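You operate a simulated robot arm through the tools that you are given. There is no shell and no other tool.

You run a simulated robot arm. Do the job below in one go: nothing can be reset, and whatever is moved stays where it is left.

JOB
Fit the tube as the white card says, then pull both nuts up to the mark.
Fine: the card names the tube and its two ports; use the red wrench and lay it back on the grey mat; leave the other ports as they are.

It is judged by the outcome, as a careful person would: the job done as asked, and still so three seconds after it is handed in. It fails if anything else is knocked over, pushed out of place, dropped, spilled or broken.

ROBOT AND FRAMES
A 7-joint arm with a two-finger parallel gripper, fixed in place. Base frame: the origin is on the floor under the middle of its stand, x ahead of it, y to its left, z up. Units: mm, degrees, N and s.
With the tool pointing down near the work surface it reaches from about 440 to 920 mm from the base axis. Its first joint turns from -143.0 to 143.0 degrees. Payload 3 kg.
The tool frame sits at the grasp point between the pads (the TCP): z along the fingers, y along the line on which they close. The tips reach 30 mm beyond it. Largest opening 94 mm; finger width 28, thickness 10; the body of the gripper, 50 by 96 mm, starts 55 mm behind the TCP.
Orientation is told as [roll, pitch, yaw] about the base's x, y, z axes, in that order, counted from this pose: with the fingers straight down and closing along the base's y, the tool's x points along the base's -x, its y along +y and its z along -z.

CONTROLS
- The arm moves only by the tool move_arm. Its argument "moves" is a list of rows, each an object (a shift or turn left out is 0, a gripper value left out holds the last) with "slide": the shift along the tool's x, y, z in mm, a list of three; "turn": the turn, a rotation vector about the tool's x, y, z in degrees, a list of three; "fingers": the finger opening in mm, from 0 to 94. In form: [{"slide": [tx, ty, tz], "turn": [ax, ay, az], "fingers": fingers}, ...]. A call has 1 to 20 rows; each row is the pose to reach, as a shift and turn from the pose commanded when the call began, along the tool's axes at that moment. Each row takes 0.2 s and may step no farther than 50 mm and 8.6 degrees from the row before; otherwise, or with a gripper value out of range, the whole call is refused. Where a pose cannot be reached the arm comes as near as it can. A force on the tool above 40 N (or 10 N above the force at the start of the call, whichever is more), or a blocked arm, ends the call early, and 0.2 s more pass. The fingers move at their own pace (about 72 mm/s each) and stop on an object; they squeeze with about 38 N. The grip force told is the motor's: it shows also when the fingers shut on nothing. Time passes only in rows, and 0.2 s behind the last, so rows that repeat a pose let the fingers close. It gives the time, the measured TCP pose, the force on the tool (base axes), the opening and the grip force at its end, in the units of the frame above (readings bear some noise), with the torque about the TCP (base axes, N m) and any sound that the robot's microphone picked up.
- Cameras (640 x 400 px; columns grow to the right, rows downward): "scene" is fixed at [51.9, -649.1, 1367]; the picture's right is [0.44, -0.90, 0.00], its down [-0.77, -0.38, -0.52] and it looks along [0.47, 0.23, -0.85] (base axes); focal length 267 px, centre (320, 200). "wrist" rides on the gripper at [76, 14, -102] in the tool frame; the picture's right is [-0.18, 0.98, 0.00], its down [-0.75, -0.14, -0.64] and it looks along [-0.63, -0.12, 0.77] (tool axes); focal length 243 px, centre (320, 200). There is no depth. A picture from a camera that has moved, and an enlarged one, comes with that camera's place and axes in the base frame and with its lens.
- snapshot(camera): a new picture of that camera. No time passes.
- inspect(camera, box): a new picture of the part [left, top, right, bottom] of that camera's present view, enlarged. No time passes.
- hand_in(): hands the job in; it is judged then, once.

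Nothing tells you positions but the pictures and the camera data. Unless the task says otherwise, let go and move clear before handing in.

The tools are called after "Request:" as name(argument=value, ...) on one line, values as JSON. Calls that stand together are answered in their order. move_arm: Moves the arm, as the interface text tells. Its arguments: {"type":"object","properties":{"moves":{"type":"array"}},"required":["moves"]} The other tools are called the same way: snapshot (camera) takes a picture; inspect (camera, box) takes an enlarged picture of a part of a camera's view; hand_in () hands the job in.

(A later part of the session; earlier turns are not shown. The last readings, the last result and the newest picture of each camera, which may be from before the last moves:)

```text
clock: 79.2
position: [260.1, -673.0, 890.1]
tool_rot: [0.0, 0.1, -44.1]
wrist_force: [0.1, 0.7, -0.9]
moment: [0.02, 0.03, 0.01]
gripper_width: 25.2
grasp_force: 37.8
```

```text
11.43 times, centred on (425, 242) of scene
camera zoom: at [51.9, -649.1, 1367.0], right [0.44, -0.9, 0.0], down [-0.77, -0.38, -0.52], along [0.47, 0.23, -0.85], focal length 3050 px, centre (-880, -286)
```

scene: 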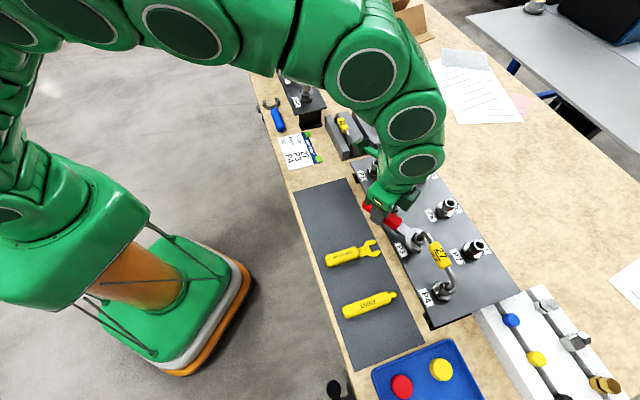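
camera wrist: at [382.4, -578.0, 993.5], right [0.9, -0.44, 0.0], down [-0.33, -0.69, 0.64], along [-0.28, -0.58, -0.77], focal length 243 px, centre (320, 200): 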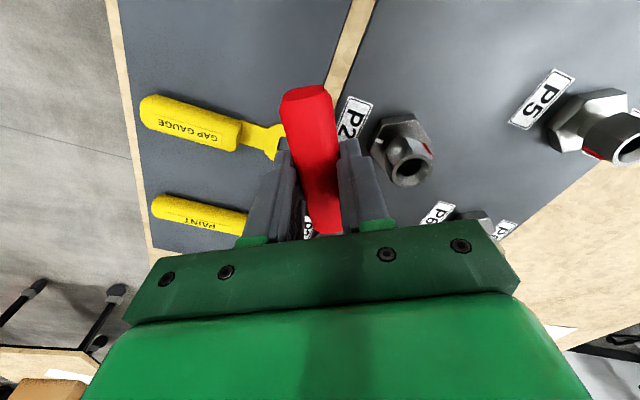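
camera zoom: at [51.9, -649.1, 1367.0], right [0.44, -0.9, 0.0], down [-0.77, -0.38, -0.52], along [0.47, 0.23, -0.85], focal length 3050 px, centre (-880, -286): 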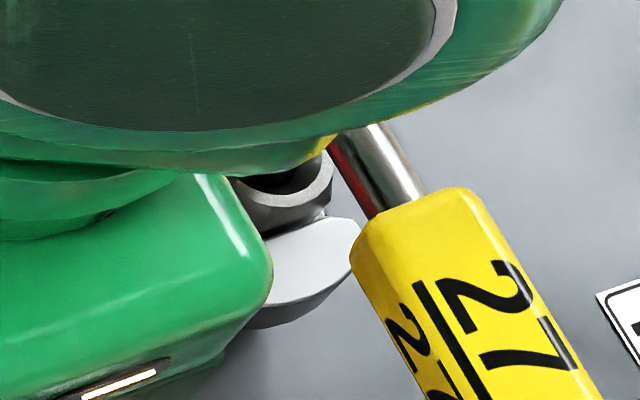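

Engaged again with no side load. Second 61° clockwise stroke on P3.

Request:
move_arm(moves=[{"slide": [-0.52, 9.67, 0], "turn": [0, 0, 6.1]}, {"slide": [-2.06, 19.23, 0], "turn": [0, 0, 12.2]}, {"slide": [-4.6, 28.57, 0], "turn": [0, 0, 18.3]}, {"slide": [-8.13, 37.59, 0], "turn": [0, 0, 24.4]}, {"slide": [-12.59, 46.19, 0], "turn": [0, 0, 30.5]}, {"slide": [-17.94, 54.26, 0], "turn": [0, 0, 36.6]}, {"slide": [-24.12, 61.71, 0], "turn": [0, 0, 42.7]}, {"slide": [-31.06, 68.47, 0], "turn": [0, 0, 48.8]}, {"slide": [-38.67, 74.45, 0], "turn": [0, 0, 54.9]}, {"slide": [-46.88, 79.59, 0], "turn": [0, 0, 61]}, {"slide": [-46.88, 79.59, 0], "turn": [0, 0, 61]}])

Request:
inspect(camera="scene", box=[405, 220, 445, 255])

```text
clock: 81.7
position: [349.5, -648.3, 888.0]
tool_rot: [-0.1, 0.1, -105.3]
wrist_force: [0.1, -0.4, -1.8]
moment: [0.03, 0.0, -0.02]
gripper_width: 24.8
grasp_force: 37.4
```

```text
11.43 times, centred on (425, 238) of scene
camera zoom: at [51.9, -649.1, 1367.0], right [0.44, -0.9, 0.0], down [-0.77, -0.38, -0.52], along [0.47, 0.23, -0.85], focal length 3050 px, centre (-880, -229)
```

zoom: 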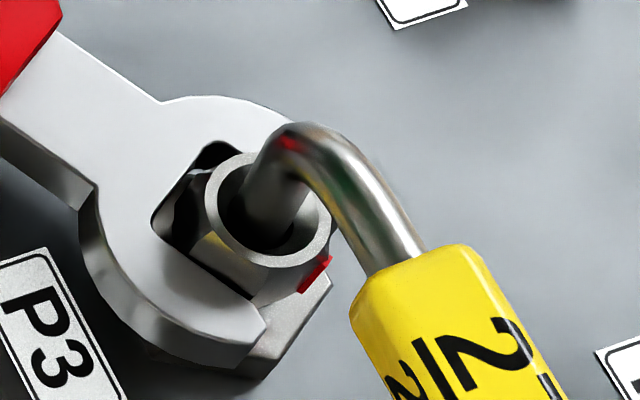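

The red stripe has appeared on the lower-right side, exactly 120° further round. The nut has also moved down slightly, which confirms that clockwise tightens. I'll retract and swing back for stroke three.

Request:
move_arm(moves=[{"slide": [10, 0, 0]}, {"slide": [20, 0, 0]}, {"slide": [32, 0, 0]}, {"slide": [30.91, -16.32, 0], "turn": [0, 0, -7.625]}, {"slide": [27.67, -32.35, 0], "turn": [0, 0, -15.25]}, {"slide": [22.33, -47.81, 0], "turn": [0, 0, -22.875]}, {"slide": [14.98, -62.43, 0], "turn": [0, 0, -30.5]}, {"slide": [5.76, -75.94, 0], "turn": [0, 0, -38.125]}, {"slide": [-5.17, -88.1, 0], "turn": [0, 0, -45.75]}, {"slide": [-17.62, -98.71, 0], "turn": [0, 0, -53.375]}, {"slide": [-31.37, -107.58, 0], "turn": [0, 0, -61]}, {"slide": [-31.37, -107.58, 0], "turn": [0, 0, -61]}])

Request:
inspect(camera="scene", box=[405, 225, 445, 260])

```text
clock: 84.2
position: [237.4, -651.4, 890.4]
tool_rot: [0.1, 0.1, -44.0]
wrist_force: [-1.2, -0.3, -1.8]
moment: [0.0, 0.01, 0.0]
gripper_width: 25.2
grasp_force: 38.2
```

```text
11.43 times, centred on (425, 242) of scene
camera zoom: at [51.9, -649.1, 1367.0], right [0.44, -0.9, 0.0], down [-0.77, -0.38, -0.52], along [0.47, 0.23, -0.85], focal length 3050 px, centre (-880, -286)
```

zoom: 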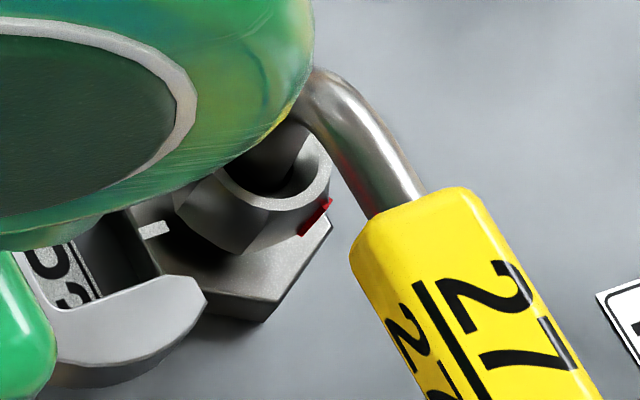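

Positioned as before. Advancing onto the P3 nut again.

Request:
move_arm(moves=[{"slide": [-8, 0, 0]}, {"slide": [-15, 0, 0]}, {"slide": [-18, 0, 0]}, {"slide": [-20, 0, 0]}, {"slide": [-22, 0, 0]}, {"slide": [-24, 0, 0]}, {"slide": [-26, 0, 0]}, {"slide": [-28, 0, 0]}, {"slide": [-30, 0, 0]}, {"slide": [-32, 0, 0]}, {"slide": [-32, 0, 0]}])

Request:
inspect(camera="scene", box=[405, 225, 445, 260])

```text
clock: 86.7
position: [260.4, -672.1, 890.3]
tool_rot: [0.0, 0.1, -44.1]
wrist_force: [-0.5, 0.7, -2.0]
moment: [0.06, 0.07, -0.04]
gripper_width: 25.4
grasp_force: 37.9
```

```text
11.43 times, centred on (425, 242) of scene
camera zoom: at [51.9, -649.1, 1367.0], right [0.44, -0.9, 0.0], down [-0.77, -0.38, -0.52], along [0.47, 0.23, -0.85], focal length 3050 px, centre (-880, -286)
```

zoom: 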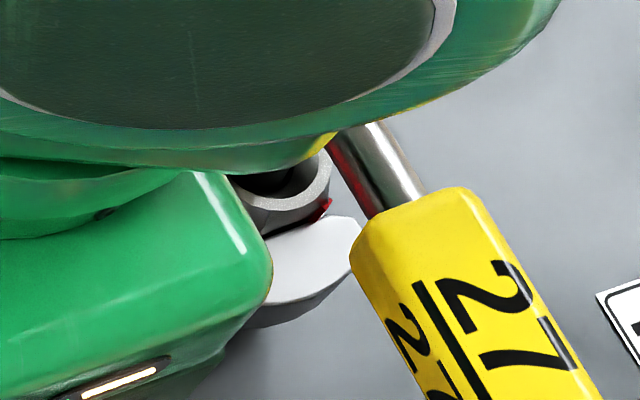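

Request:
move_arm(moves=[{"slide": [-0.52, 9.67, 0], "turn": [0, 0, 6.1]}, {"slide": [-2.06, 19.23, 0], "turn": [0, 0, 12.2]}, {"slide": [-4.6, 28.57, 0], "turn": [0, 0, 18.3]}, {"slide": [-8.13, 37.59, 0], "turn": [0, 0, 24.4]}, {"slide": [-12.59, 46.19, 0], "turn": [0, 0, 30.5]}, {"slide": [-17.94, 54.26, 0], "turn": [0, 0, 36.6]}, {"slide": [-24.12, 61.71, 0], "turn": [0, 0, 42.7]}, {"slide": [-31.06, 68.47, 0], "turn": [0, 0, 48.8]}, {"slide": [-38.67, 74.45, 0], "turn": [0, 0, 54.9]}, {"slide": [-46.88, 79.59, 0], "turn": [0, 0, 61]}, {"slide": [-46.88, 79.59, 0], "turn": [0, 0, 61]}])

Request:
inspect(camera="scene", box=[405, 220, 445, 255])

```text
clock: 89.0
position: [349.9, -648.3, 890.7]
tool_rot: [0.0, 0.1, -105.3]
wrist_force: [-3.9, 4.1, -10.0]
moment: [0.84, -0.12, -0.08]
gripper_width: 25.1
grasp_force: 38.0
```

```text
11.43 times, centred on (425, 238) of scene
camera zoom: at [51.9, -649.1, 1367.0], right [0.44, -0.9, 0.0], down [-0.77, -0.38, -0.52], along [0.47, 0.23, -0.85], focal length 3050 px, centre (-880, -229)
```

zoom: 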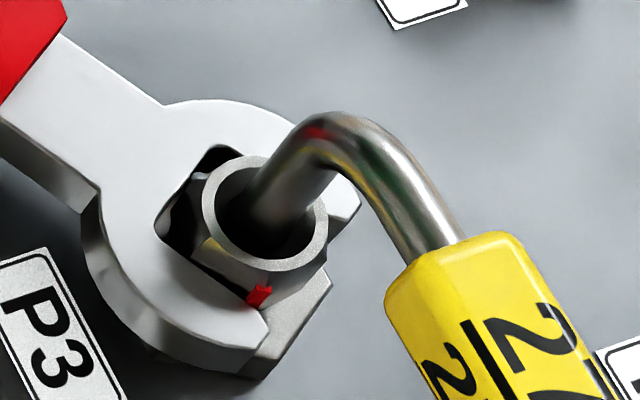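

The tube seems to have shifted and there is a 10 N downward load on the wrench, so I'm stopping here to look closely before moving on.

Request:
inspect(camera="scene", box=[395, 205, 485, 305])

Request:
snapshot(camera="scene")

Request:
inspect(camera="scene", box=[411, 225, 439, 247])

Request:
snapshot(camera="wrist")

```text
4.00 times, centred on (440, 255) of scene
camera zoom: at [51.9, -649.1, 1367.0], right [0.44, -0.9, 0.0], down [-0.77, -0.38, -0.52], along [0.47, 0.23, -0.85], focal length 1068 px, centre (-160, -20)
```

zoom: 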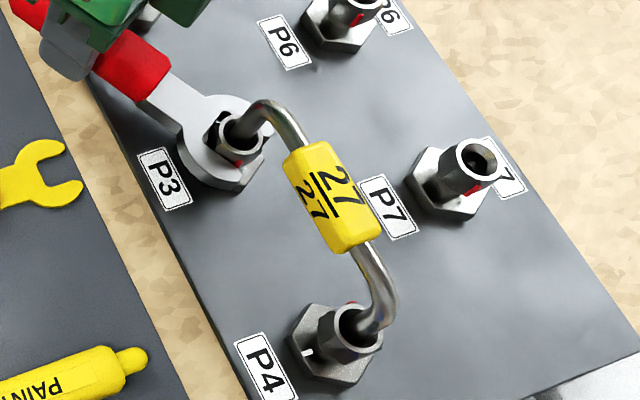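

```text
taken
```

scene: 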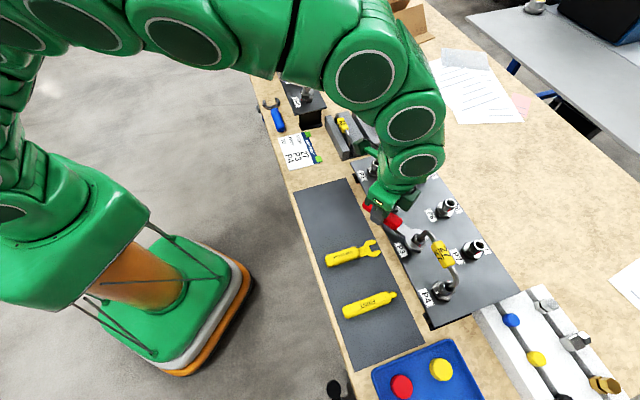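

```text
16.00 times, centred on (425, 236) of scene
camera zoom: at [51.9, -649.1, 1367.0], right [0.44, -0.9, 0.0], down [-0.77, -0.38, -0.52], along [0.47, 0.23, -0.85], focal length 4270 px, centre (-1360, -376)
```

zoom: 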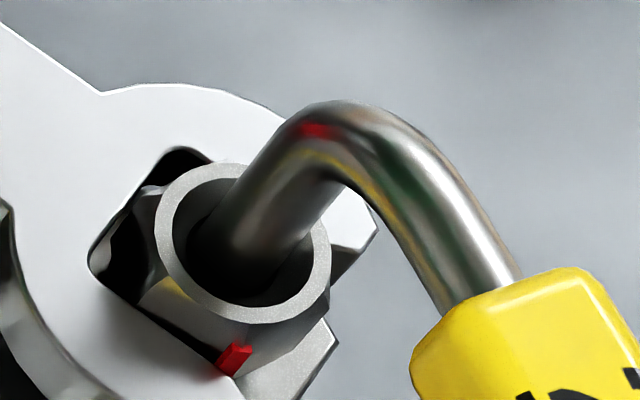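

```text
taken
camera wrist: at [382.6, -578.5, 993.4], right [0.9, -0.43, 0.0], down [-0.33, -0.69, 0.64], along [-0.28, -0.58, -0.77], focal length 243 px, centre (320, 200)
```

wrist: 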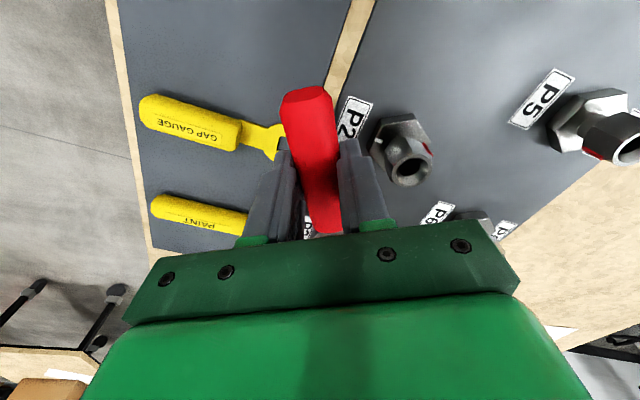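

The tube is back in its original upright position (the tightening nut has straightened it), so nothing is wrong there. The nut has screwed down about 4 mm, so its red tab is pressing on the jaw. I'll lower the wrench to follow, retract, and swing back for the last stroke.

Request:
move_arm(moves=[{"slide": [0, 0, 1.5]}, {"slide": [1, 0, 3]}, {"slide": [10, 0, 4]}, {"slide": [20, 0, 4]}, {"slide": [32, 0, 4]}, {"slide": [32, 0, 4]}])

Request:
inspect(camera="scene", box=[405, 220, 445, 255])

Request:
inspect(camera="scene", box=[411, 225, 439, 247])

Request:
inspect(camera="scene", box=[395, 205, 485, 305])

```text
clock: 90.5
position: [358.4, -616.0, 887.4]
tool_rot: [-0.1, 0.1, -105.1]
wrist_force: [0.6, -0.1, -2.4]
moment: [0.02, 0.03, -0.01]
gripper_width: 25.1
grasp_force: 37.3
```

```text
11.43 times, centred on (425, 238) of scene
camera zoom: at [51.9, -649.1, 1367.0], right [0.44, -0.9, 0.0], down [-0.77, -0.38, -0.52], along [0.47, 0.23, -0.85], focal length 3050 px, centre (-880, -229)
```

zoom: 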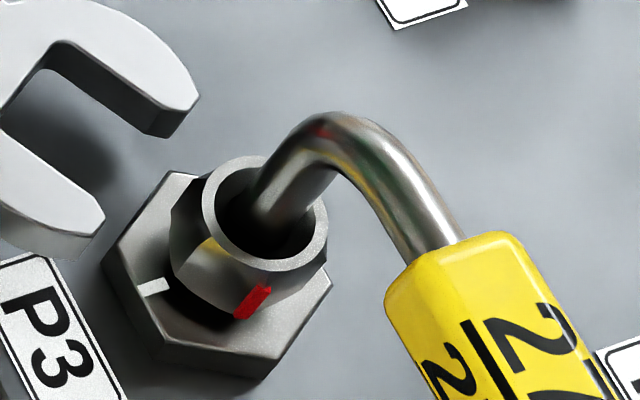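

```text
16.00 times, centred on (425, 236) of scene
camera zoom: at [51.9, -649.1, 1367.0], right [0.44, -0.9, 0.0], down [-0.77, -0.38, -0.52], along [0.47, 0.23, -0.85], focal length 4270 px, centre (-1360, -376)
```

zoom: 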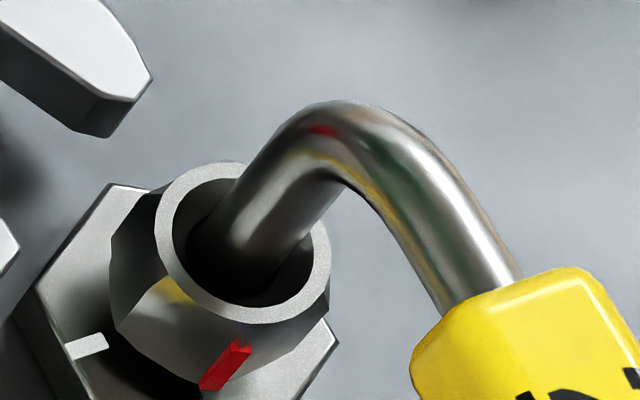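

```text
4.00 times, centred on (440, 255) of scene
camera zoom: at [51.9, -649.1, 1367.0], right [0.44, -0.9, 0.0], down [-0.77, -0.38, -0.52], along [0.47, 0.23, -0.85], focal length 1068 px, centre (-160, -20)
```

zoom: 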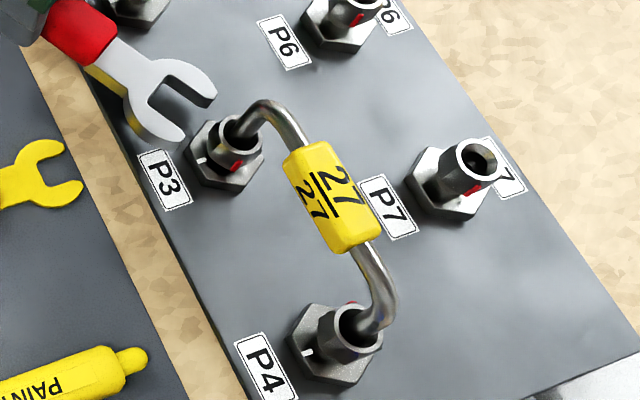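

The red tab is now at azimuth about 198° and the tick at about 135°, so about 63° remains. The play in the jaws is about 3.4°. I'll swing back to 138° to line up with the flats.

Request:
move_arm(moves=[{"slide": [-1.17, -16.93, 0], "turn": [0, 0, -7.9125]}, {"slide": [-4.66, -33.54, 0], "turn": [0, 0, -15.825]}, {"slide": [-10.41, -49.51, 0], "turn": [0, 0, -23.7375]}, {"slide": [-18.29, -64.54, 0], "turn": [0, 0, -31.65]}, {"slide": [-28.17, -78.34, 0], "turn": [0, 0, -39.5625]}, {"slide": [-39.86, -90.65, 0], "turn": [0, 0, -47.475]}, {"slide": [-53.13, -101.23, 0], "turn": [0, 0, -55.3875]}, {"slide": [-67.73, -109.88, 0], "turn": [0, 0, -63.3]}, {"slide": [-67.73, -109.88, 0], "turn": [0, 0, -63.3]}])

Request:
inspect(camera="scene", box=[405, 225, 445, 260])

```text
clock: 92.5
position: [232.8, -653.8, 884.3]
tool_rot: [0.1, 0.1, -41.7]
wrist_force: [-0.2, -0.2, -2.1]
moment: [0.04, 0.01, -0.02]
gripper_width: 25.2
grasp_force: 37.9
```

```text
11.43 times, centred on (425, 242) of scene
camera zoom: at [51.9, -649.1, 1367.0], right [0.44, -0.9, 0.0], down [-0.77, -0.38, -0.52], along [0.47, 0.23, -0.85], focal length 3050 px, centre (-880, -286)
```

zoom: 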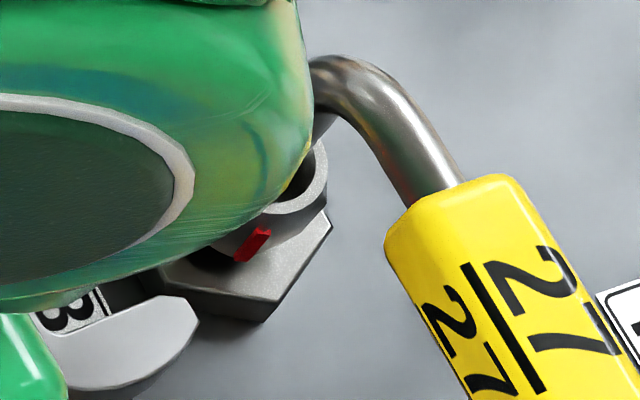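

The geometry is right, with the axis within 0.4 mm. I'll advance onto the nut for the final stroke.

Request:
move_arm(moves=[{"slide": [-8, 0, 0]}, {"slide": [-15, 0, 0]}, {"slide": [-18, 0, 0]}, {"slide": [-20, 0, 0]}, {"slide": [-22, 0, 0]}, {"slide": [-24, 0, 0]}, {"slide": [-26, 0, 0]}, {"slide": [-28, 0, 0]}, {"slide": [-30, 0, 0]}, {"slide": [-32, 0, 0]}, {"slide": [-32, 0, 0]}])

Request:
inspect(camera="scene", box=[405, 225, 445, 260])

```text
clock: 93.0
position: [238.0, -659.2, 884.8]
tool_rot: [0.3, 0.7, -41.9]
wrist_force: [-1.3, 2.6, -1.8]
moment: [0.15, 0.11, 0.13]
gripper_width: 25.1
grasp_force: 38.1
stopped in row 2: the force on the tool passed its limit at 50 N (the readings are from after the stop); the commanded pose is now the measured one
```

```text
11.43 times, centred on (425, 242) of scene
camera zoom: at [51.9, -649.1, 1367.0], right [0.44, -0.9, 0.0], down [-0.77, -0.38, -0.52], along [0.47, 0.23, -0.85], focal length 3050 px, centre (-880, -286)
```

zoom: 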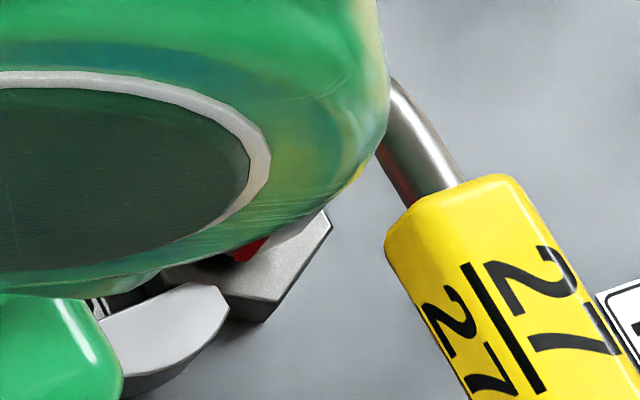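

The wrench tips touched the larger base hex at 50 N because I had lowered the 12 mm thick head too far. I'll back off, raise 4 mm, level the tool again and check the wrench in the grip.

Request:
move_arm(moves=[{"slide": [4, 0, 0]}, {"slide": [8, 0, -2], "turn": [0.3, -0.7, 0]}, {"slide": [8, 0, -4], "turn": [0.3, -0.7, 0]}, {"slide": [8, 0, -4], "turn": [0.3, -0.7, 0]}])

Request:
inspect(camera="scene", box=[395, 220, 445, 265])

Request:
inspect(camera="wrist", box=[240, 60, 400, 240])

```text
clock: 94.0
position: [232.8, -653.5, 888.1]
tool_rot: [0.0, -0.1, -41.8]
wrist_force: [-0.6, -0.2, -0.7]
moment: [0.0, -0.01, 0.01]
gripper_width: 25.4
grasp_force: 37.6
```

```text
8.89 times, centred on (420, 242) of scene
camera zoom: at [51.9, -649.1, 1367.0], right [0.44, -0.9, 0.0], down [-0.77, -0.38, -0.52], along [0.47, 0.23, -0.85], focal length 2372 px, centre (-569, -178)
```

zoom: 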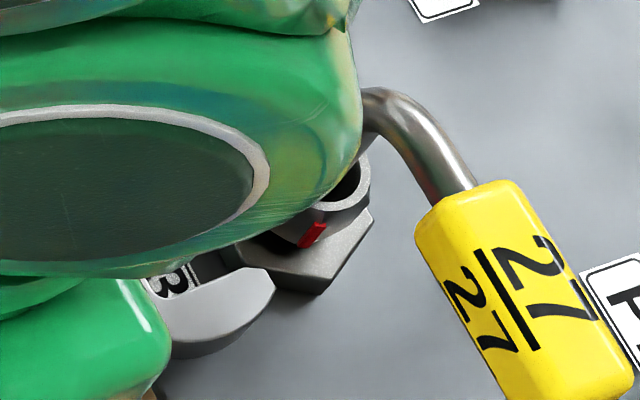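

```text
2.22 times, centred on (320, 150) of wrist
camera zoom: at [185.0, -592.2, 991.5], right [0.79, 0.61, 0.0], down [0.47, -0.61, 0.64], along [0.39, -0.51, -0.77], focal length 539 px, centre (320, 311)
```

zoom: 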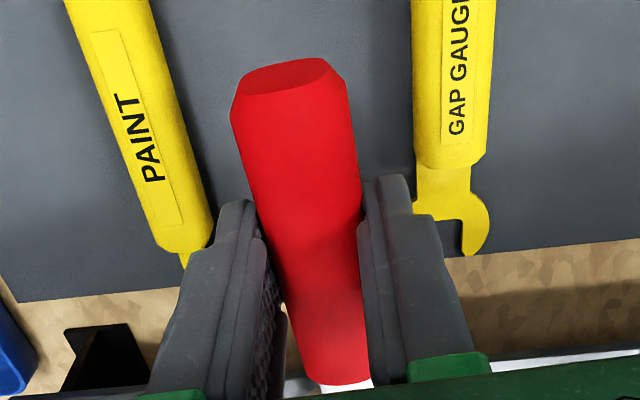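

Request:
snapshot(camera="wrist")

Request:
inspect(camera="scene", box=[400, 245, 430, 270])

```text
taken
camera wrist: at [185.0, -592.2, 991.5], right [0.79, 0.61, 0.0], down [0.47, -0.61, 0.64], along [0.39, -0.51, -0.77], focal length 243 px, centre (320, 200)
```

wrist: 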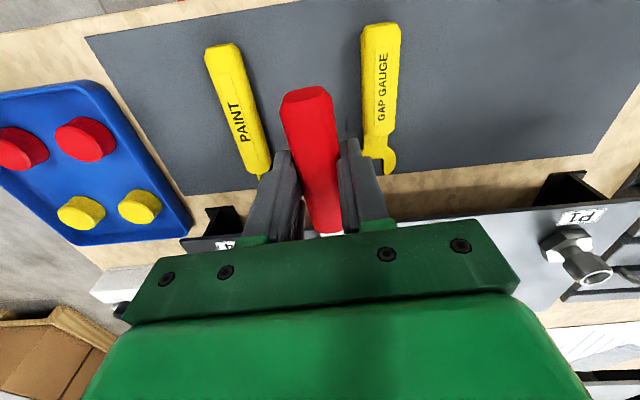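

```text
16.00 times, centred on (415, 258) of scene
camera zoom: at [51.9, -649.1, 1367.0], right [0.44, -0.9, 0.0], down [-0.77, -0.38, -0.52], along [0.47, 0.23, -0.85], focal length 4270 px, centre (-1200, -720)
```

zoom: 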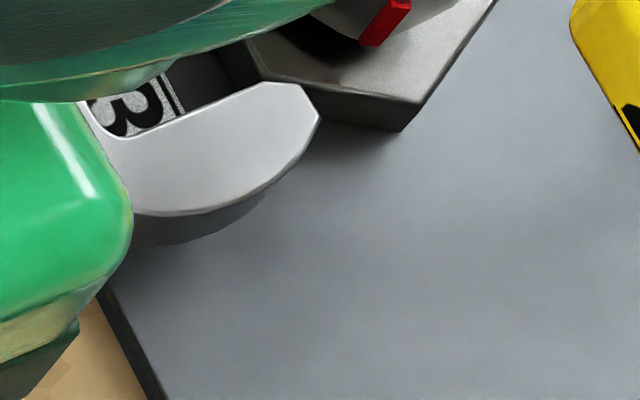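

The wrench hasn't shifted in the grip. I'll raise another 0.7 mm to clear the base hex and advance again with small steps.

Request:
move_arm(moves=[{"slide": [-6, 0, -0.7]}, {"slide": [-10, 0, -0.7]}, {"slide": [-14, 0, -0.7]}, {"slide": [-17, 0, -0.7]}, {"slide": [-20, 0, -0.7]}, {"slide": [-22, 0, -0.7]}, {"slide": [-22, 0, -0.7]}])

```text
clock: 95.6
position: [249.1, -668.9, 889.8]
tool_rot: [0.0, -0.1, -41.8]
wrist_force: [2.7, 2.5, -0.6]
moment: [0.04, -0.12, 0.36]
gripper_width: 25.0
grasp_force: 37.8
```

A light side load of about 3.7 N shows the nut is slightly to +y. I'll shift 0.4 mm and seat fully.

Request:
move_arm(moves=[{"slide": [0, 0.3, 0]}, {"slide": [-2, 0.4, 0]}, {"slide": [-4, 0.4, 0]}, {"slide": [-6, 0.4, 0]}, {"slide": [-8, 0.4, 0]}, {"slide": [-10, 0.4, 0]}, {"slide": [-10, 0.4, 0]}])

Request:
inspect(camera="scene", box=[405, 225, 445, 260])

```text
clock: 97.2
position: [256.9, -674.1, 889.0]
tool_rot: [0.1, -0.1, -41.8]
wrist_force: [1.5, 0.0, -1.8]
moment: [0.01, 0.07, 0.0]
gripper_width: 25.5
grasp_force: 37.8
```

```text
11.43 times, centred on (425, 242) of scene
camera zoom: at [51.9, -649.1, 1367.0], right [0.44, -0.9, 0.0], down [-0.77, -0.38, -0.52], along [0.47, 0.23, -0.85], focal length 3050 px, centre (-880, -286)
```

zoom: 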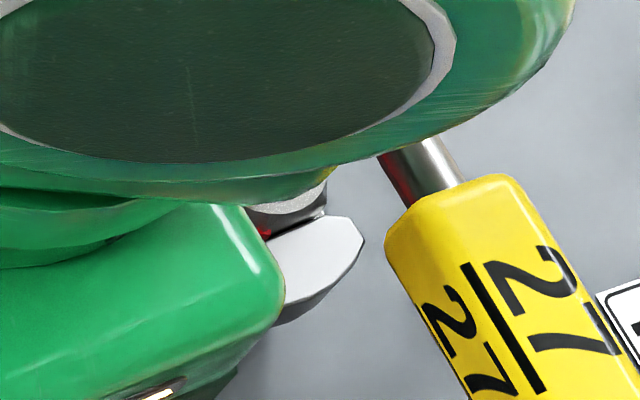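

Engaged cleanly. Final stroke on P3: 60° first, then I'll check and trim.

Request:
move_arm(moves=[{"slide": [-0.5, 9.56, 0], "turn": [0, 0, 6]}, {"slide": [-2.0, 19.02, 0], "turn": [0, 0, 12]}, {"slide": [-4.48, 28.28, 0], "turn": [0, 0, 18]}, {"slide": [-7.91, 37.22, 0], "turn": [0, 0, 24]}, {"slide": [-12.26, 45.75, 0], "turn": [0, 0, 30]}, {"slide": [-17.47, 53.78, 0], "turn": [0, 0, 36]}, {"slide": [-23.5, 61.23, 0], "turn": [0, 0, 42]}, {"slide": [-30.27, 68.0, 0.3], "turn": [0, 0, 48]}, {"slide": [-37.72, 74.03, 0.6], "turn": [0, 0, 54]}, {"slide": [-45.75, 79.24, 0.8], "turn": [0, 0, 60]}, {"slide": [-45.75, 79.24, 0.8], "turn": [0, 0, 60]}])

Request:
inspect(camera="scene", box=[405, 220, 445, 255])

Request:
inspect(camera="scene", box=[395, 205, 485, 305])

```text
clock: 99.6
position: [342.4, -646.2, 890.6]
tool_rot: [0.1, -0.1, -101.7]
wrist_force: [-2.1, -0.2, -8.7]
moment: [0.68, -0.06, 0.36]
gripper_width: 25.4
grasp_force: 37.9
```

```text
11.43 times, centred on (425, 238) of scene
camera zoom: at [51.9, -649.1, 1367.0], right [0.44, -0.9, 0.0], down [-0.77, -0.38, -0.52], along [0.47, 0.23, -0.85], focal length 3050 px, centre (-880, -229)
```

zoom: 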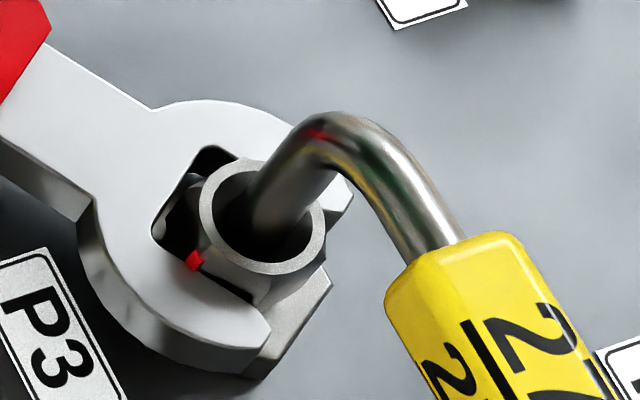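

```text
4.00 times, centred on (440, 255) of scene
camera zoom: at [51.9, -649.1, 1367.0], right [0.44, -0.9, 0.0], down [-0.77, -0.38, -0.52], along [0.47, 0.23, -0.85], focal length 1068 px, centre (-160, -20)
```

zoom: 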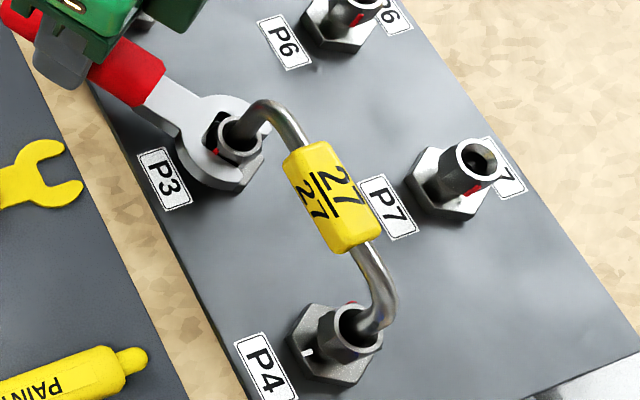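

The red tab is now at about azimuth 142–144°, and the tick is at 135°. I'll turn 6.5° more, then retract and check.

Request:
move_arm(moves=[{"slide": [-0.06, 3.19, 0.2], "turn": [0, 0, 2]}, {"slide": [-0.25, 6.7, 0.3], "turn": [0, 0, 4.2]}, {"slide": [-0.59, 10.36, 0.3], "turn": [0, 0, 6.5]}, {"slide": [-0.59, 10.36, 0.3], "turn": [0, 0, 6.5]}])

Request:
inspect(camera="scene", box=[405, 220, 445, 255])

```text
clock: 100.6
position: [353.2, -649.9, 889.0]
tool_rot: [0.1, -0.1, -108.3]
wrist_force: [-6.3, 11.3, 5.2]
moment: [-0.28, 0.31, -0.05]
gripper_width: 25.1
grasp_force: 38.7
```

```text
11.43 times, centred on (425, 238) of scene
camera zoom: at [51.9, -649.1, 1367.0], right [0.44, -0.9, 0.0], down [-0.77, -0.38, -0.52], along [0.47, 0.23, -0.85], focal length 3050 px, centre (-880, -229)
```

zoom: 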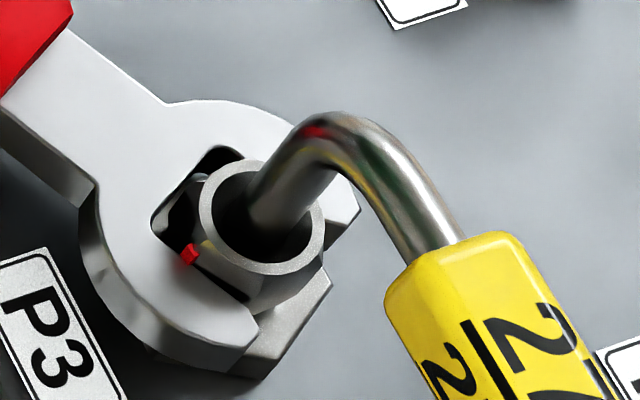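

Request:
move_arm(moves=[{"slide": [4, 0, 0]}, {"slide": [14, 0, 0]}, {"slide": [32, 0, 0]}, {"slide": [32, 0, 0]}])

Request:
inspect(camera="scene", box=[405, 220, 445, 255])

Request:
inspect(camera="scene", box=[408, 230, 432, 250])

Request:
inspect(camera="scene", box=[395, 205, 485, 305])

```text
clock: 101.1
position: [353.1, -647.4, 888.4]
tool_rot: [0.2, -0.5, -108.4]
wrist_force: [-0.9, -7.2, -3.8]
moment: [0.09, 0.01, 0.68]
gripper_width: 25.4
grasp_force: 38.2
stopped in row 2: the force on the tool passed its limit at 45 N (the readings are from after the stop); the commanded pose is now the measured one
```

```text
11.43 times, centred on (425, 238) of scene
camera zoom: at [51.9, -649.1, 1367.0], right [0.44, -0.9, 0.0], down [-0.77, -0.38, -0.52], along [0.47, 0.23, -0.85], focal length 3050 px, centre (-880, -229)
```

zoom: 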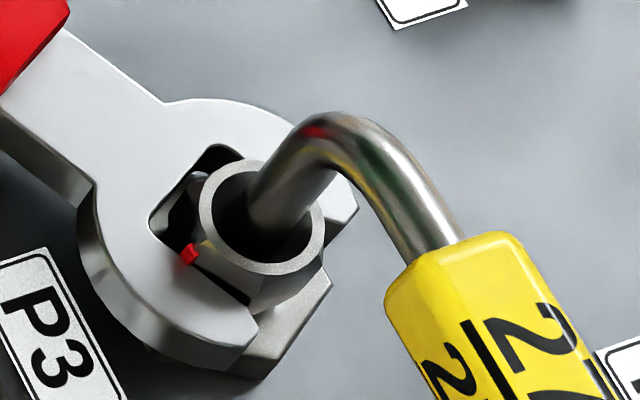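

```text
16.00 times, centred on (420, 240) of scene
camera zoom: at [51.9, -649.1, 1367.0], right [0.44, -0.9, 0.0], down [-0.77, -0.38, -0.52], along [0.47, 0.23, -0.85], focal length 4270 px, centre (-1280, -440)
```

zoom: 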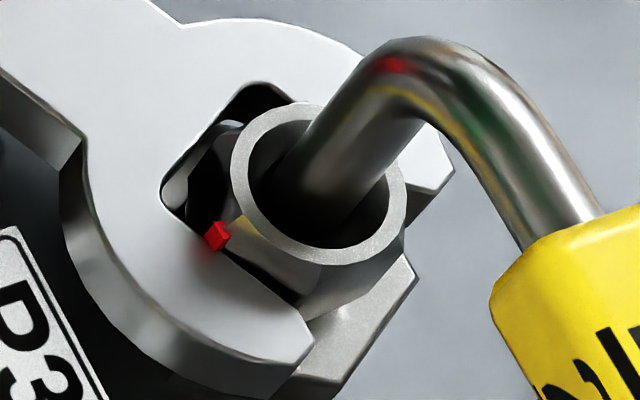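

```text
4.00 times, centred on (440, 255) of scene
camera zoom: at [51.9, -649.1, 1367.0], right [0.44, -0.9, 0.0], down [-0.77, -0.38, -0.52], along [0.47, 0.23, -0.85], focal length 1068 px, centre (-160, -20)
```

zoom: 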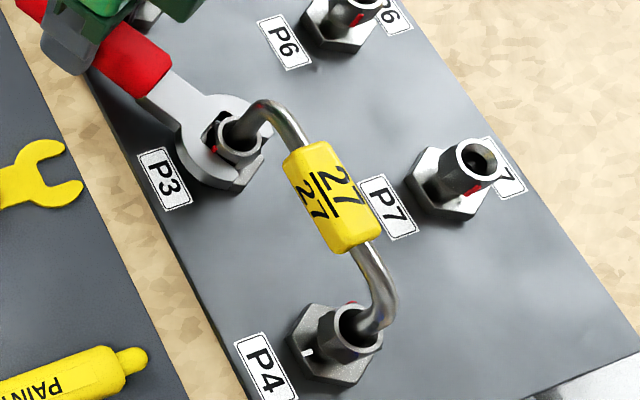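

The jaws are bound on the nut by the tightening torque. I'll rotate back half of the jaw play (3.5°) and level the tool, so the faces release before I pull off.

Request:
move_arm(moves=[{"slide": [-0.05, -1.6, 0], "turn": [0.1, 0.2, -1]}, {"slide": [-0.1, -3.2, 0], "turn": [0.2, 0.4, -2]}, {"slide": [-0.17, -5.65, 0], "turn": [0.2, 0.5, -3.5]}, {"slide": [-0.17, -5.65, 0], "turn": [0.2, 0.5, -3.5]}])

Request:
inspect(camera="scene", box=[408, 230, 432, 250])

```text
clock: 102.1
position: [348.3, -646.5, 890.0]
tool_rot: [-0.1, 0.0, -104.9]
wrist_force: [8.2, 0.1, 1.2]
moment: [-0.11, -0.15, 0.76]
gripper_width: 25.4
grasp_force: 38.3
```

```text
16.00 times, centred on (420, 240) of scene
camera zoom: at [51.9, -649.1, 1367.0], right [0.44, -0.9, 0.0], down [-0.77, -0.38, -0.52], along [0.47, 0.23, -0.85], focal length 4270 px, centre (-1280, -440)
```

zoom: 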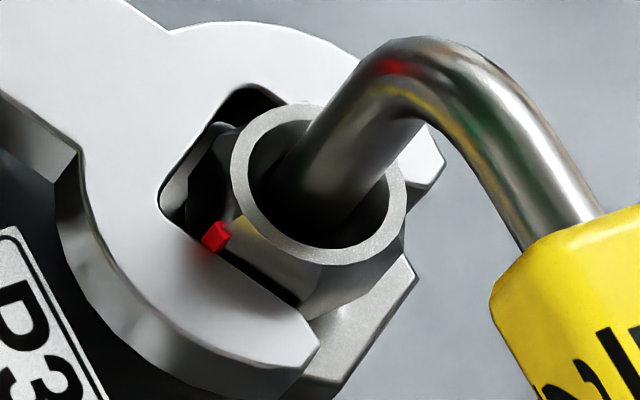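

The nut stayed put. What remains is just a sideways load of about 8 N, so I'll shift 0.6 mm toward +y to centre the jaws, then try pulling back gently.

Request:
move_arm(moves=[{"slide": [0, 0.3, 0]}, {"slide": [0, 0.6, 0]}, {"slide": [1, 0.6, 0]}, {"slide": [2, 0.6, 0]}, {"slide": [2, 0.6, 0]}])

```text
clock: 103.3
position: [349.1, -644.7, 889.0]
tool_rot: [0.0, 0.1, -105.0]
wrist_force: [6.1, -3.1, -2.2]
moment: [-0.08, -0.18, 0.64]
gripper_width: 25.2
grasp_force: 38.1
```

Request:
move_arm(moves=[{"slide": [0, 0.4, 0]}, {"slide": [0, 0.9, 0]}, {"slide": [1.5, 0.9, 0]}, {"slide": [3, 0.9, 0]}, {"slide": [3, 0.9, 0]}])

Request:
inspect(camera="scene", box=[408, 230, 432, 250])

```text
clock: 104.5
position: [349.8, -641.5, 890.6]
tool_rot: [0.0, 0.1, -105.1]
wrist_force: [-2.8, -0.4, -1.8]
moment: [0.03, 0.05, -0.22]
gripper_width: 25.2
grasp_force: 37.6
```

```text
16.00 times, centred on (420, 240) of scene
camera zoom: at [51.9, -649.1, 1367.0], right [0.44, -0.9, 0.0], down [-0.77, -0.38, -0.52], along [0.47, 0.23, -0.85], focal length 4270 px, centre (-1280, -440)
```

zoom: 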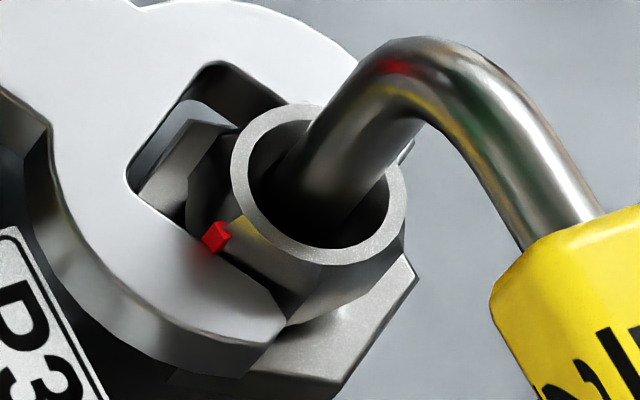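

The load is nearly gone and the wrench is sliding off. Continuing the retraction.

Request:
move_arm(moves=[{"slide": [3, -0.2, 0]}, {"slide": [7, -0.2, 0]}, {"slide": [14, -0.2, 0]}, {"slide": [26, -0.2, 0]}, {"slide": [26, -0.2, 0]}])

Request:
inspect(camera="scene", box=[405, 220, 445, 255])

Request:
inspect(camera="scene", box=[408, 230, 432, 250])

Request:
inspect(camera="scene", box=[395, 205, 485, 305])

```text
clock: 105.7
position: [355.6, -617.1, 888.5]
tool_rot: [0.1, 0.0, -105.0]
wrist_force: [-0.1, -0.7, -1.2]
moment: [0.06, -0.01, 0.02]
gripper_width: 25.1
grasp_force: 38.1
```

```text
11.43 times, centred on (425, 238) of scene
camera zoom: at [51.9, -649.1, 1367.0], right [0.44, -0.9, 0.0], down [-0.77, -0.38, -0.52], along [0.47, 0.23, -0.85], focal length 3050 px, centre (-880, -229)
```

zoom: 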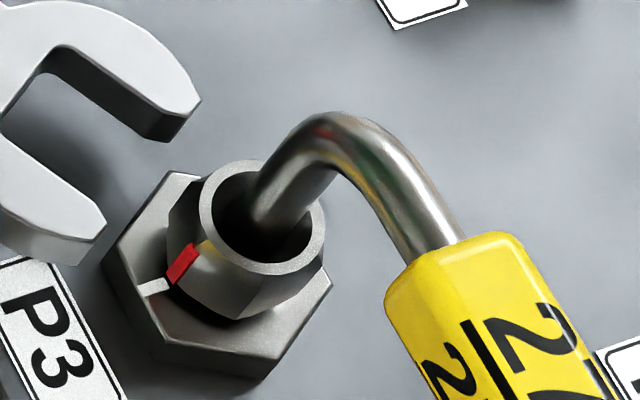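

```text
16.00 times, centred on (420, 240) of scene
camera zoom: at [51.9, -649.1, 1367.0], right [0.44, -0.9, 0.0], down [-0.77, -0.38, -0.52], along [0.47, 0.23, -0.85], focal length 4270 px, centre (-1280, -440)
```

zoom: 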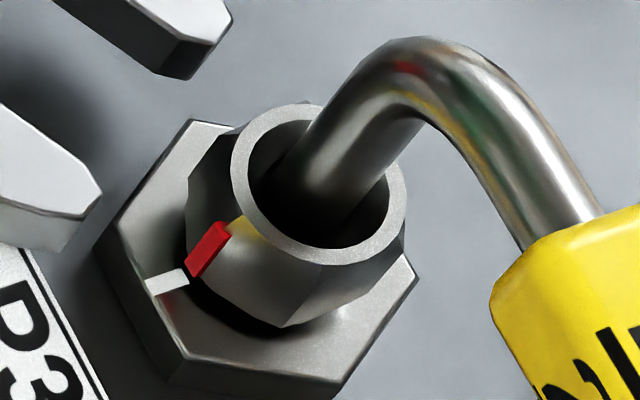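

```text
4.00 times, centred on (440, 255) of scene
camera zoom: at [51.9, -649.1, 1367.0], right [0.44, -0.9, 0.0], down [-0.77, -0.38, -0.52], along [0.47, 0.23, -0.85], focal length 1068 px, centre (-160, -20)
```

zoom: 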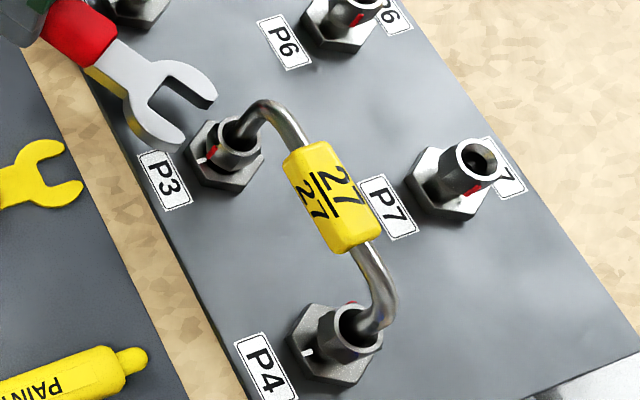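

The red stripe is now beside the white tick. To judge the alignment precisely I'll raise the wrench and look down on P3 with the wrist camera from the tick's side.

Request:
move_arm(moves=[{"slide": [3, 0, -45]}, {"slide": [3, 0, -90]}, {"slide": [-10, 4, -101.5], "turn": [0, 0, -7.5]}, {"slide": [-28, 8, -101.5], "turn": [0, 0, -15]}, {"slide": [-47, 12, -101.5], "turn": [0, 0, -22.5]}, {"slide": [-66, 17, -101.5], "turn": [0, 0, -30]}, {"slide": [-85, 21, -101.5], "turn": [0, 0, -37.5]}, {"slide": [-104, 26, -101.5], "turn": [0, 0, -45]}, {"slide": [-123, 31, -101.5], "turn": [0, 0, -52.5]}, {"slide": [-142.9, 35.6, -101.5], "turn": [0, 0, -60]}, {"slide": [-142.9, 35.6, -101.5], "turn": [0, 0, -60]}])

Request:
snapshot(camera="wrist")

Request:
inspect(camera="wrist", box=[290, 20, 360, 100])

```text
clock: 108.1
position: [354.8, -763.7, 989.1]
tool_rot: [0.1, 0.1, -44.9]
wrist_force: [0.6, -0.1, -2.2]
moment: [0.02, 0.04, 0.02]
gripper_width: 25.4
grasp_force: 38.2
```

```text
taken
camera wrist: at [310.4, -699.7, 1092.7], right [0.82, 0.57, 0.0], down [0.43, -0.63, 0.64], along [0.36, -0.53, -0.77], focal length 243 px, centre (320, 200)
```

wrist: 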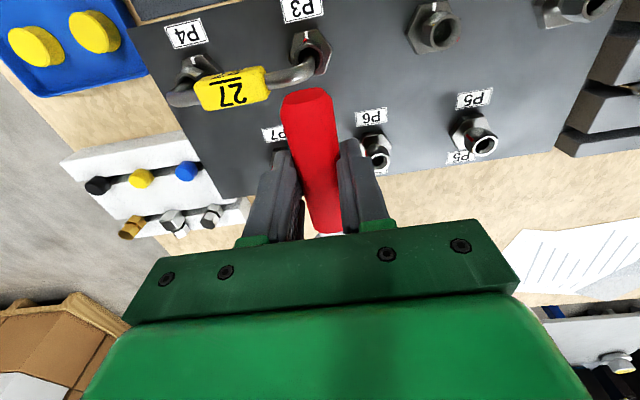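

```text
5.00 times, centred on (325, 60) of wrist
camera zoom: at [310.4, -699.7, 1092.7], right [0.82, 0.57, 0.0], down [0.43, -0.63, 0.64], along [0.36, -0.53, -0.77], focal length 1213 px, centre (295, 900)
```

zoom: 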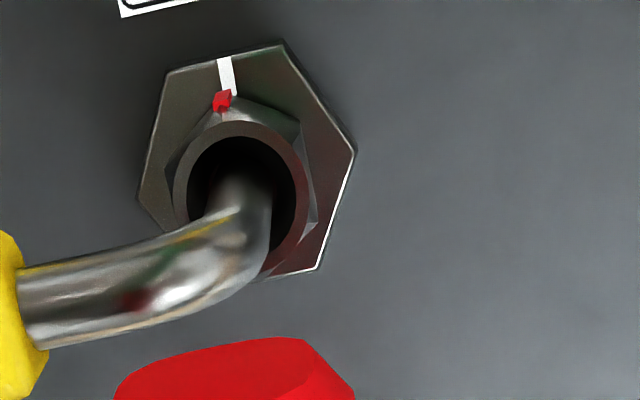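

From above, the red stripe is within 2–4° of the white tick, just short of it. I'll give it one small extra nudge from the easy 135° side, going back to the retracted pose at P3 first.

Request:
move_arm(moves=[{"slide": [40, 0, 0]}, {"slide": [80, 0, 0]}, {"slide": [120, -0.5, 0]}, {"slide": [163.8, -1, 0], "turn": [0, 0, 0]}, {"slide": [163.8, -1, 40], "turn": [0, 0, 0]}, {"slide": [163.8, -1, 80], "turn": [0, 0, 0]}, {"slide": [163.8, -1, 99], "turn": [0, 0, 0]}, {"slide": [163.8, -1, 99], "turn": [0, 0, 0]}])

Request:
inspect(camera="scene", box=[400, 225, 445, 265])

```text
clock: 109.9
position: [236.6, -649.7, 890.8]
tool_rot: [-0.1, 0.0, -45.1]
wrist_force: [0.6, 0.6, -1.7]
moment: [0.0, 0.01, 0.0]
gripper_width: 25.2
grasp_force: 38.1
```

```text
10.00 times, centred on (422, 245) of scene
camera zoom: at [51.9, -649.1, 1367.0], right [0.44, -0.9, 0.0], down [-0.77, -0.38, -0.52], along [0.47, 0.23, -0.85], focal length 2669 px, centre (-705, -250)
```

zoom: 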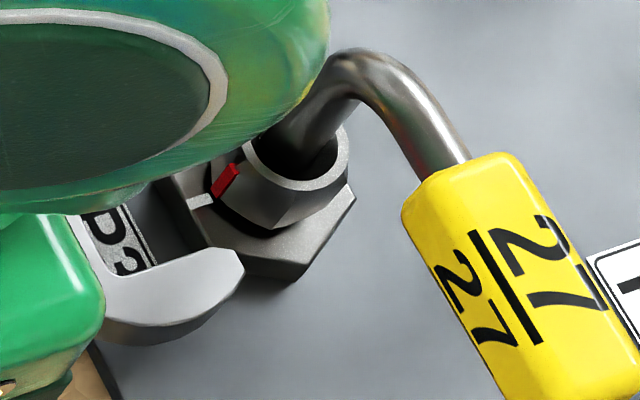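

Request:
move_arm(moves=[{"slide": [-6, 0.8, 0]}, {"slide": [-12, 0.8, 0]}, {"slide": [-16, 0.8, 0]}, {"slide": [-18, 0.8, 0]}, {"slide": [-20, 0.8, 0]}, {"slide": [-22, 0.8, 0]}, {"slide": [-22, 0.8, 0]}])

```text
clock: 111.5
position: [254.5, -663.3, 892.0]
tool_rot: [0.0, 0.2, -45.0]
wrist_force: [-6.0, -3.1, -0.9]
moment: [-0.03, 0.16, -0.53]
gripper_width: 25.0
grasp_force: 38.0
```

The side load shows I over-corrected, so I'll shift back 0.8 mm and seat.

Request:
move_arm(moves=[{"slide": [0, -0.5, 0]}, {"slide": [0, -0.9, 0]}, {"slide": [-3, -0.9, 0]}, {"slide": [-6, -0.9, 0]}, {"slide": [-8, -0.9, 0]}, {"slide": [-10, -0.9, 0]}, {"slide": [-10, -0.9, 0]}])

```text
clock: 113.1
position: [259.5, -671.3, 892.1]
tool_rot: [0.1, 0.0, -44.9]
wrist_force: [3.6, 3.0, -2.2]
moment: [0.16, 0.0, 0.39]
gripper_width: 25.5
grasp_force: 38.2
```

Nearly centred. The earlier stroke ended at the equivalent of 131.7° and the nut is about 1.8° short, so I'll turn to 129.8° for a 2° nudge.

Request:
move_arm(moves=[{"slide": [0, 0.3, 0]}, {"slide": [-0.03, 2.7, 0], "turn": [0, 0, 1.5]}, {"slide": [-0.13, 5.1, 0], "turn": [0, 0, 3]}, {"slide": [-0.26, 7.05, 0], "turn": [0, 0, 4.2]}, {"slide": [-0.38, 8.64, 0], "turn": [0, 0, 5.2]}, {"slide": [-0.38, 8.64, 0], "turn": [0, 0, 5.2]}])

Request:
inspect(camera="scene", box=[405, 225, 445, 260])

```text
clock: 114.5
position: [266.7, -664.7, 891.7]
tool_rot: [0.0, 0.1, -50.1]
wrist_force: [-14.7, -1.5, 5.7]
moment: [-0.57, -0.08, -0.44]
gripper_width: 25.1
grasp_force: 37.4
```

```text
11.43 times, centred on (425, 242) of scene
camera zoom: at [51.9, -649.1, 1367.0], right [0.44, -0.9, 0.0], down [-0.77, -0.38, -0.52], along [0.47, 0.23, -0.85], focal length 3050 px, centre (-880, -286)
```

zoom: 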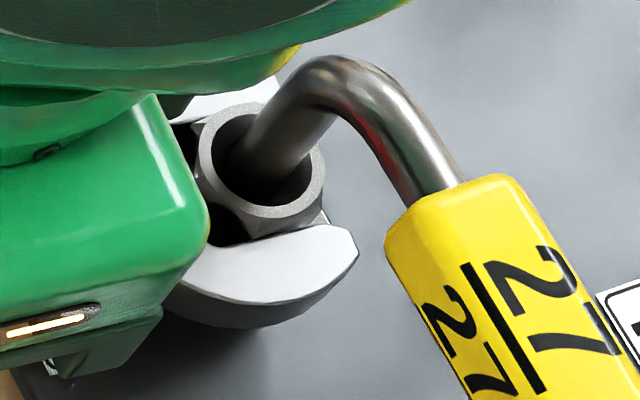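

The nut took a load of about 0.7–1 N·m. I'll reverse the same arc to unload the jaws, then back off and check.

Request:
move_arm(moves=[{"slide": [-0.06, -3.2, 0], "turn": [0, 0, -2]}, {"slide": [-0.22, -6.4, 0], "turn": [0, 0, -4]}, {"slide": [-0.3, -7.6, 0], "turn": [0, 0, -4.7]}, {"slide": [-0.3, -7.6, 0], "turn": [0, 0, -4.7]}])

```text
clock: 115.5
position: [262.3, -670.2, 891.6]
tool_rot: [0.0, -0.1, -45.4]
wrist_force: [-5.1, -0.4, -1.5]
moment: [-0.03, 0.13, -0.37]
gripper_width: 25.2
grasp_force: 37.6
```

Request:
move_arm(moves=[{"slide": [0, -0.4, 0]}, {"slide": [2, -0.4, 0]}, {"slide": [6, -0.4, 0]}, {"slide": [12, -0.4, 0]}, {"slide": [22, -0.4, 0]}, {"slide": [34, -0.4, 0]}, {"slide": [34, -0.4, 0]}])

Request:
inspect(camera="scene", box=[400, 225, 445, 265])

```text
clock: 117.1
position: [236.5, -646.2, 891.8]
tool_rot: [0.0, 0.0, -45.4]
wrist_force: [0.7, -0.2, -1.3]
moment: [0.02, 0.02, 0.0]
gripper_width: 25.3
grasp_force: 37.9
```

```text
10.00 times, centred on (422, 245) of scene
camera zoom: at [51.9, -649.1, 1367.0], right [0.44, -0.9, 0.0], down [-0.77, -0.38, -0.52], along [0.47, 0.23, -0.85], focal length 2669 px, centre (-705, -250)
```

zoom: 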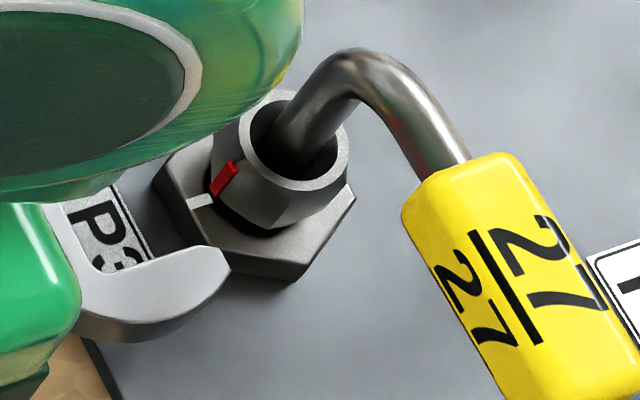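

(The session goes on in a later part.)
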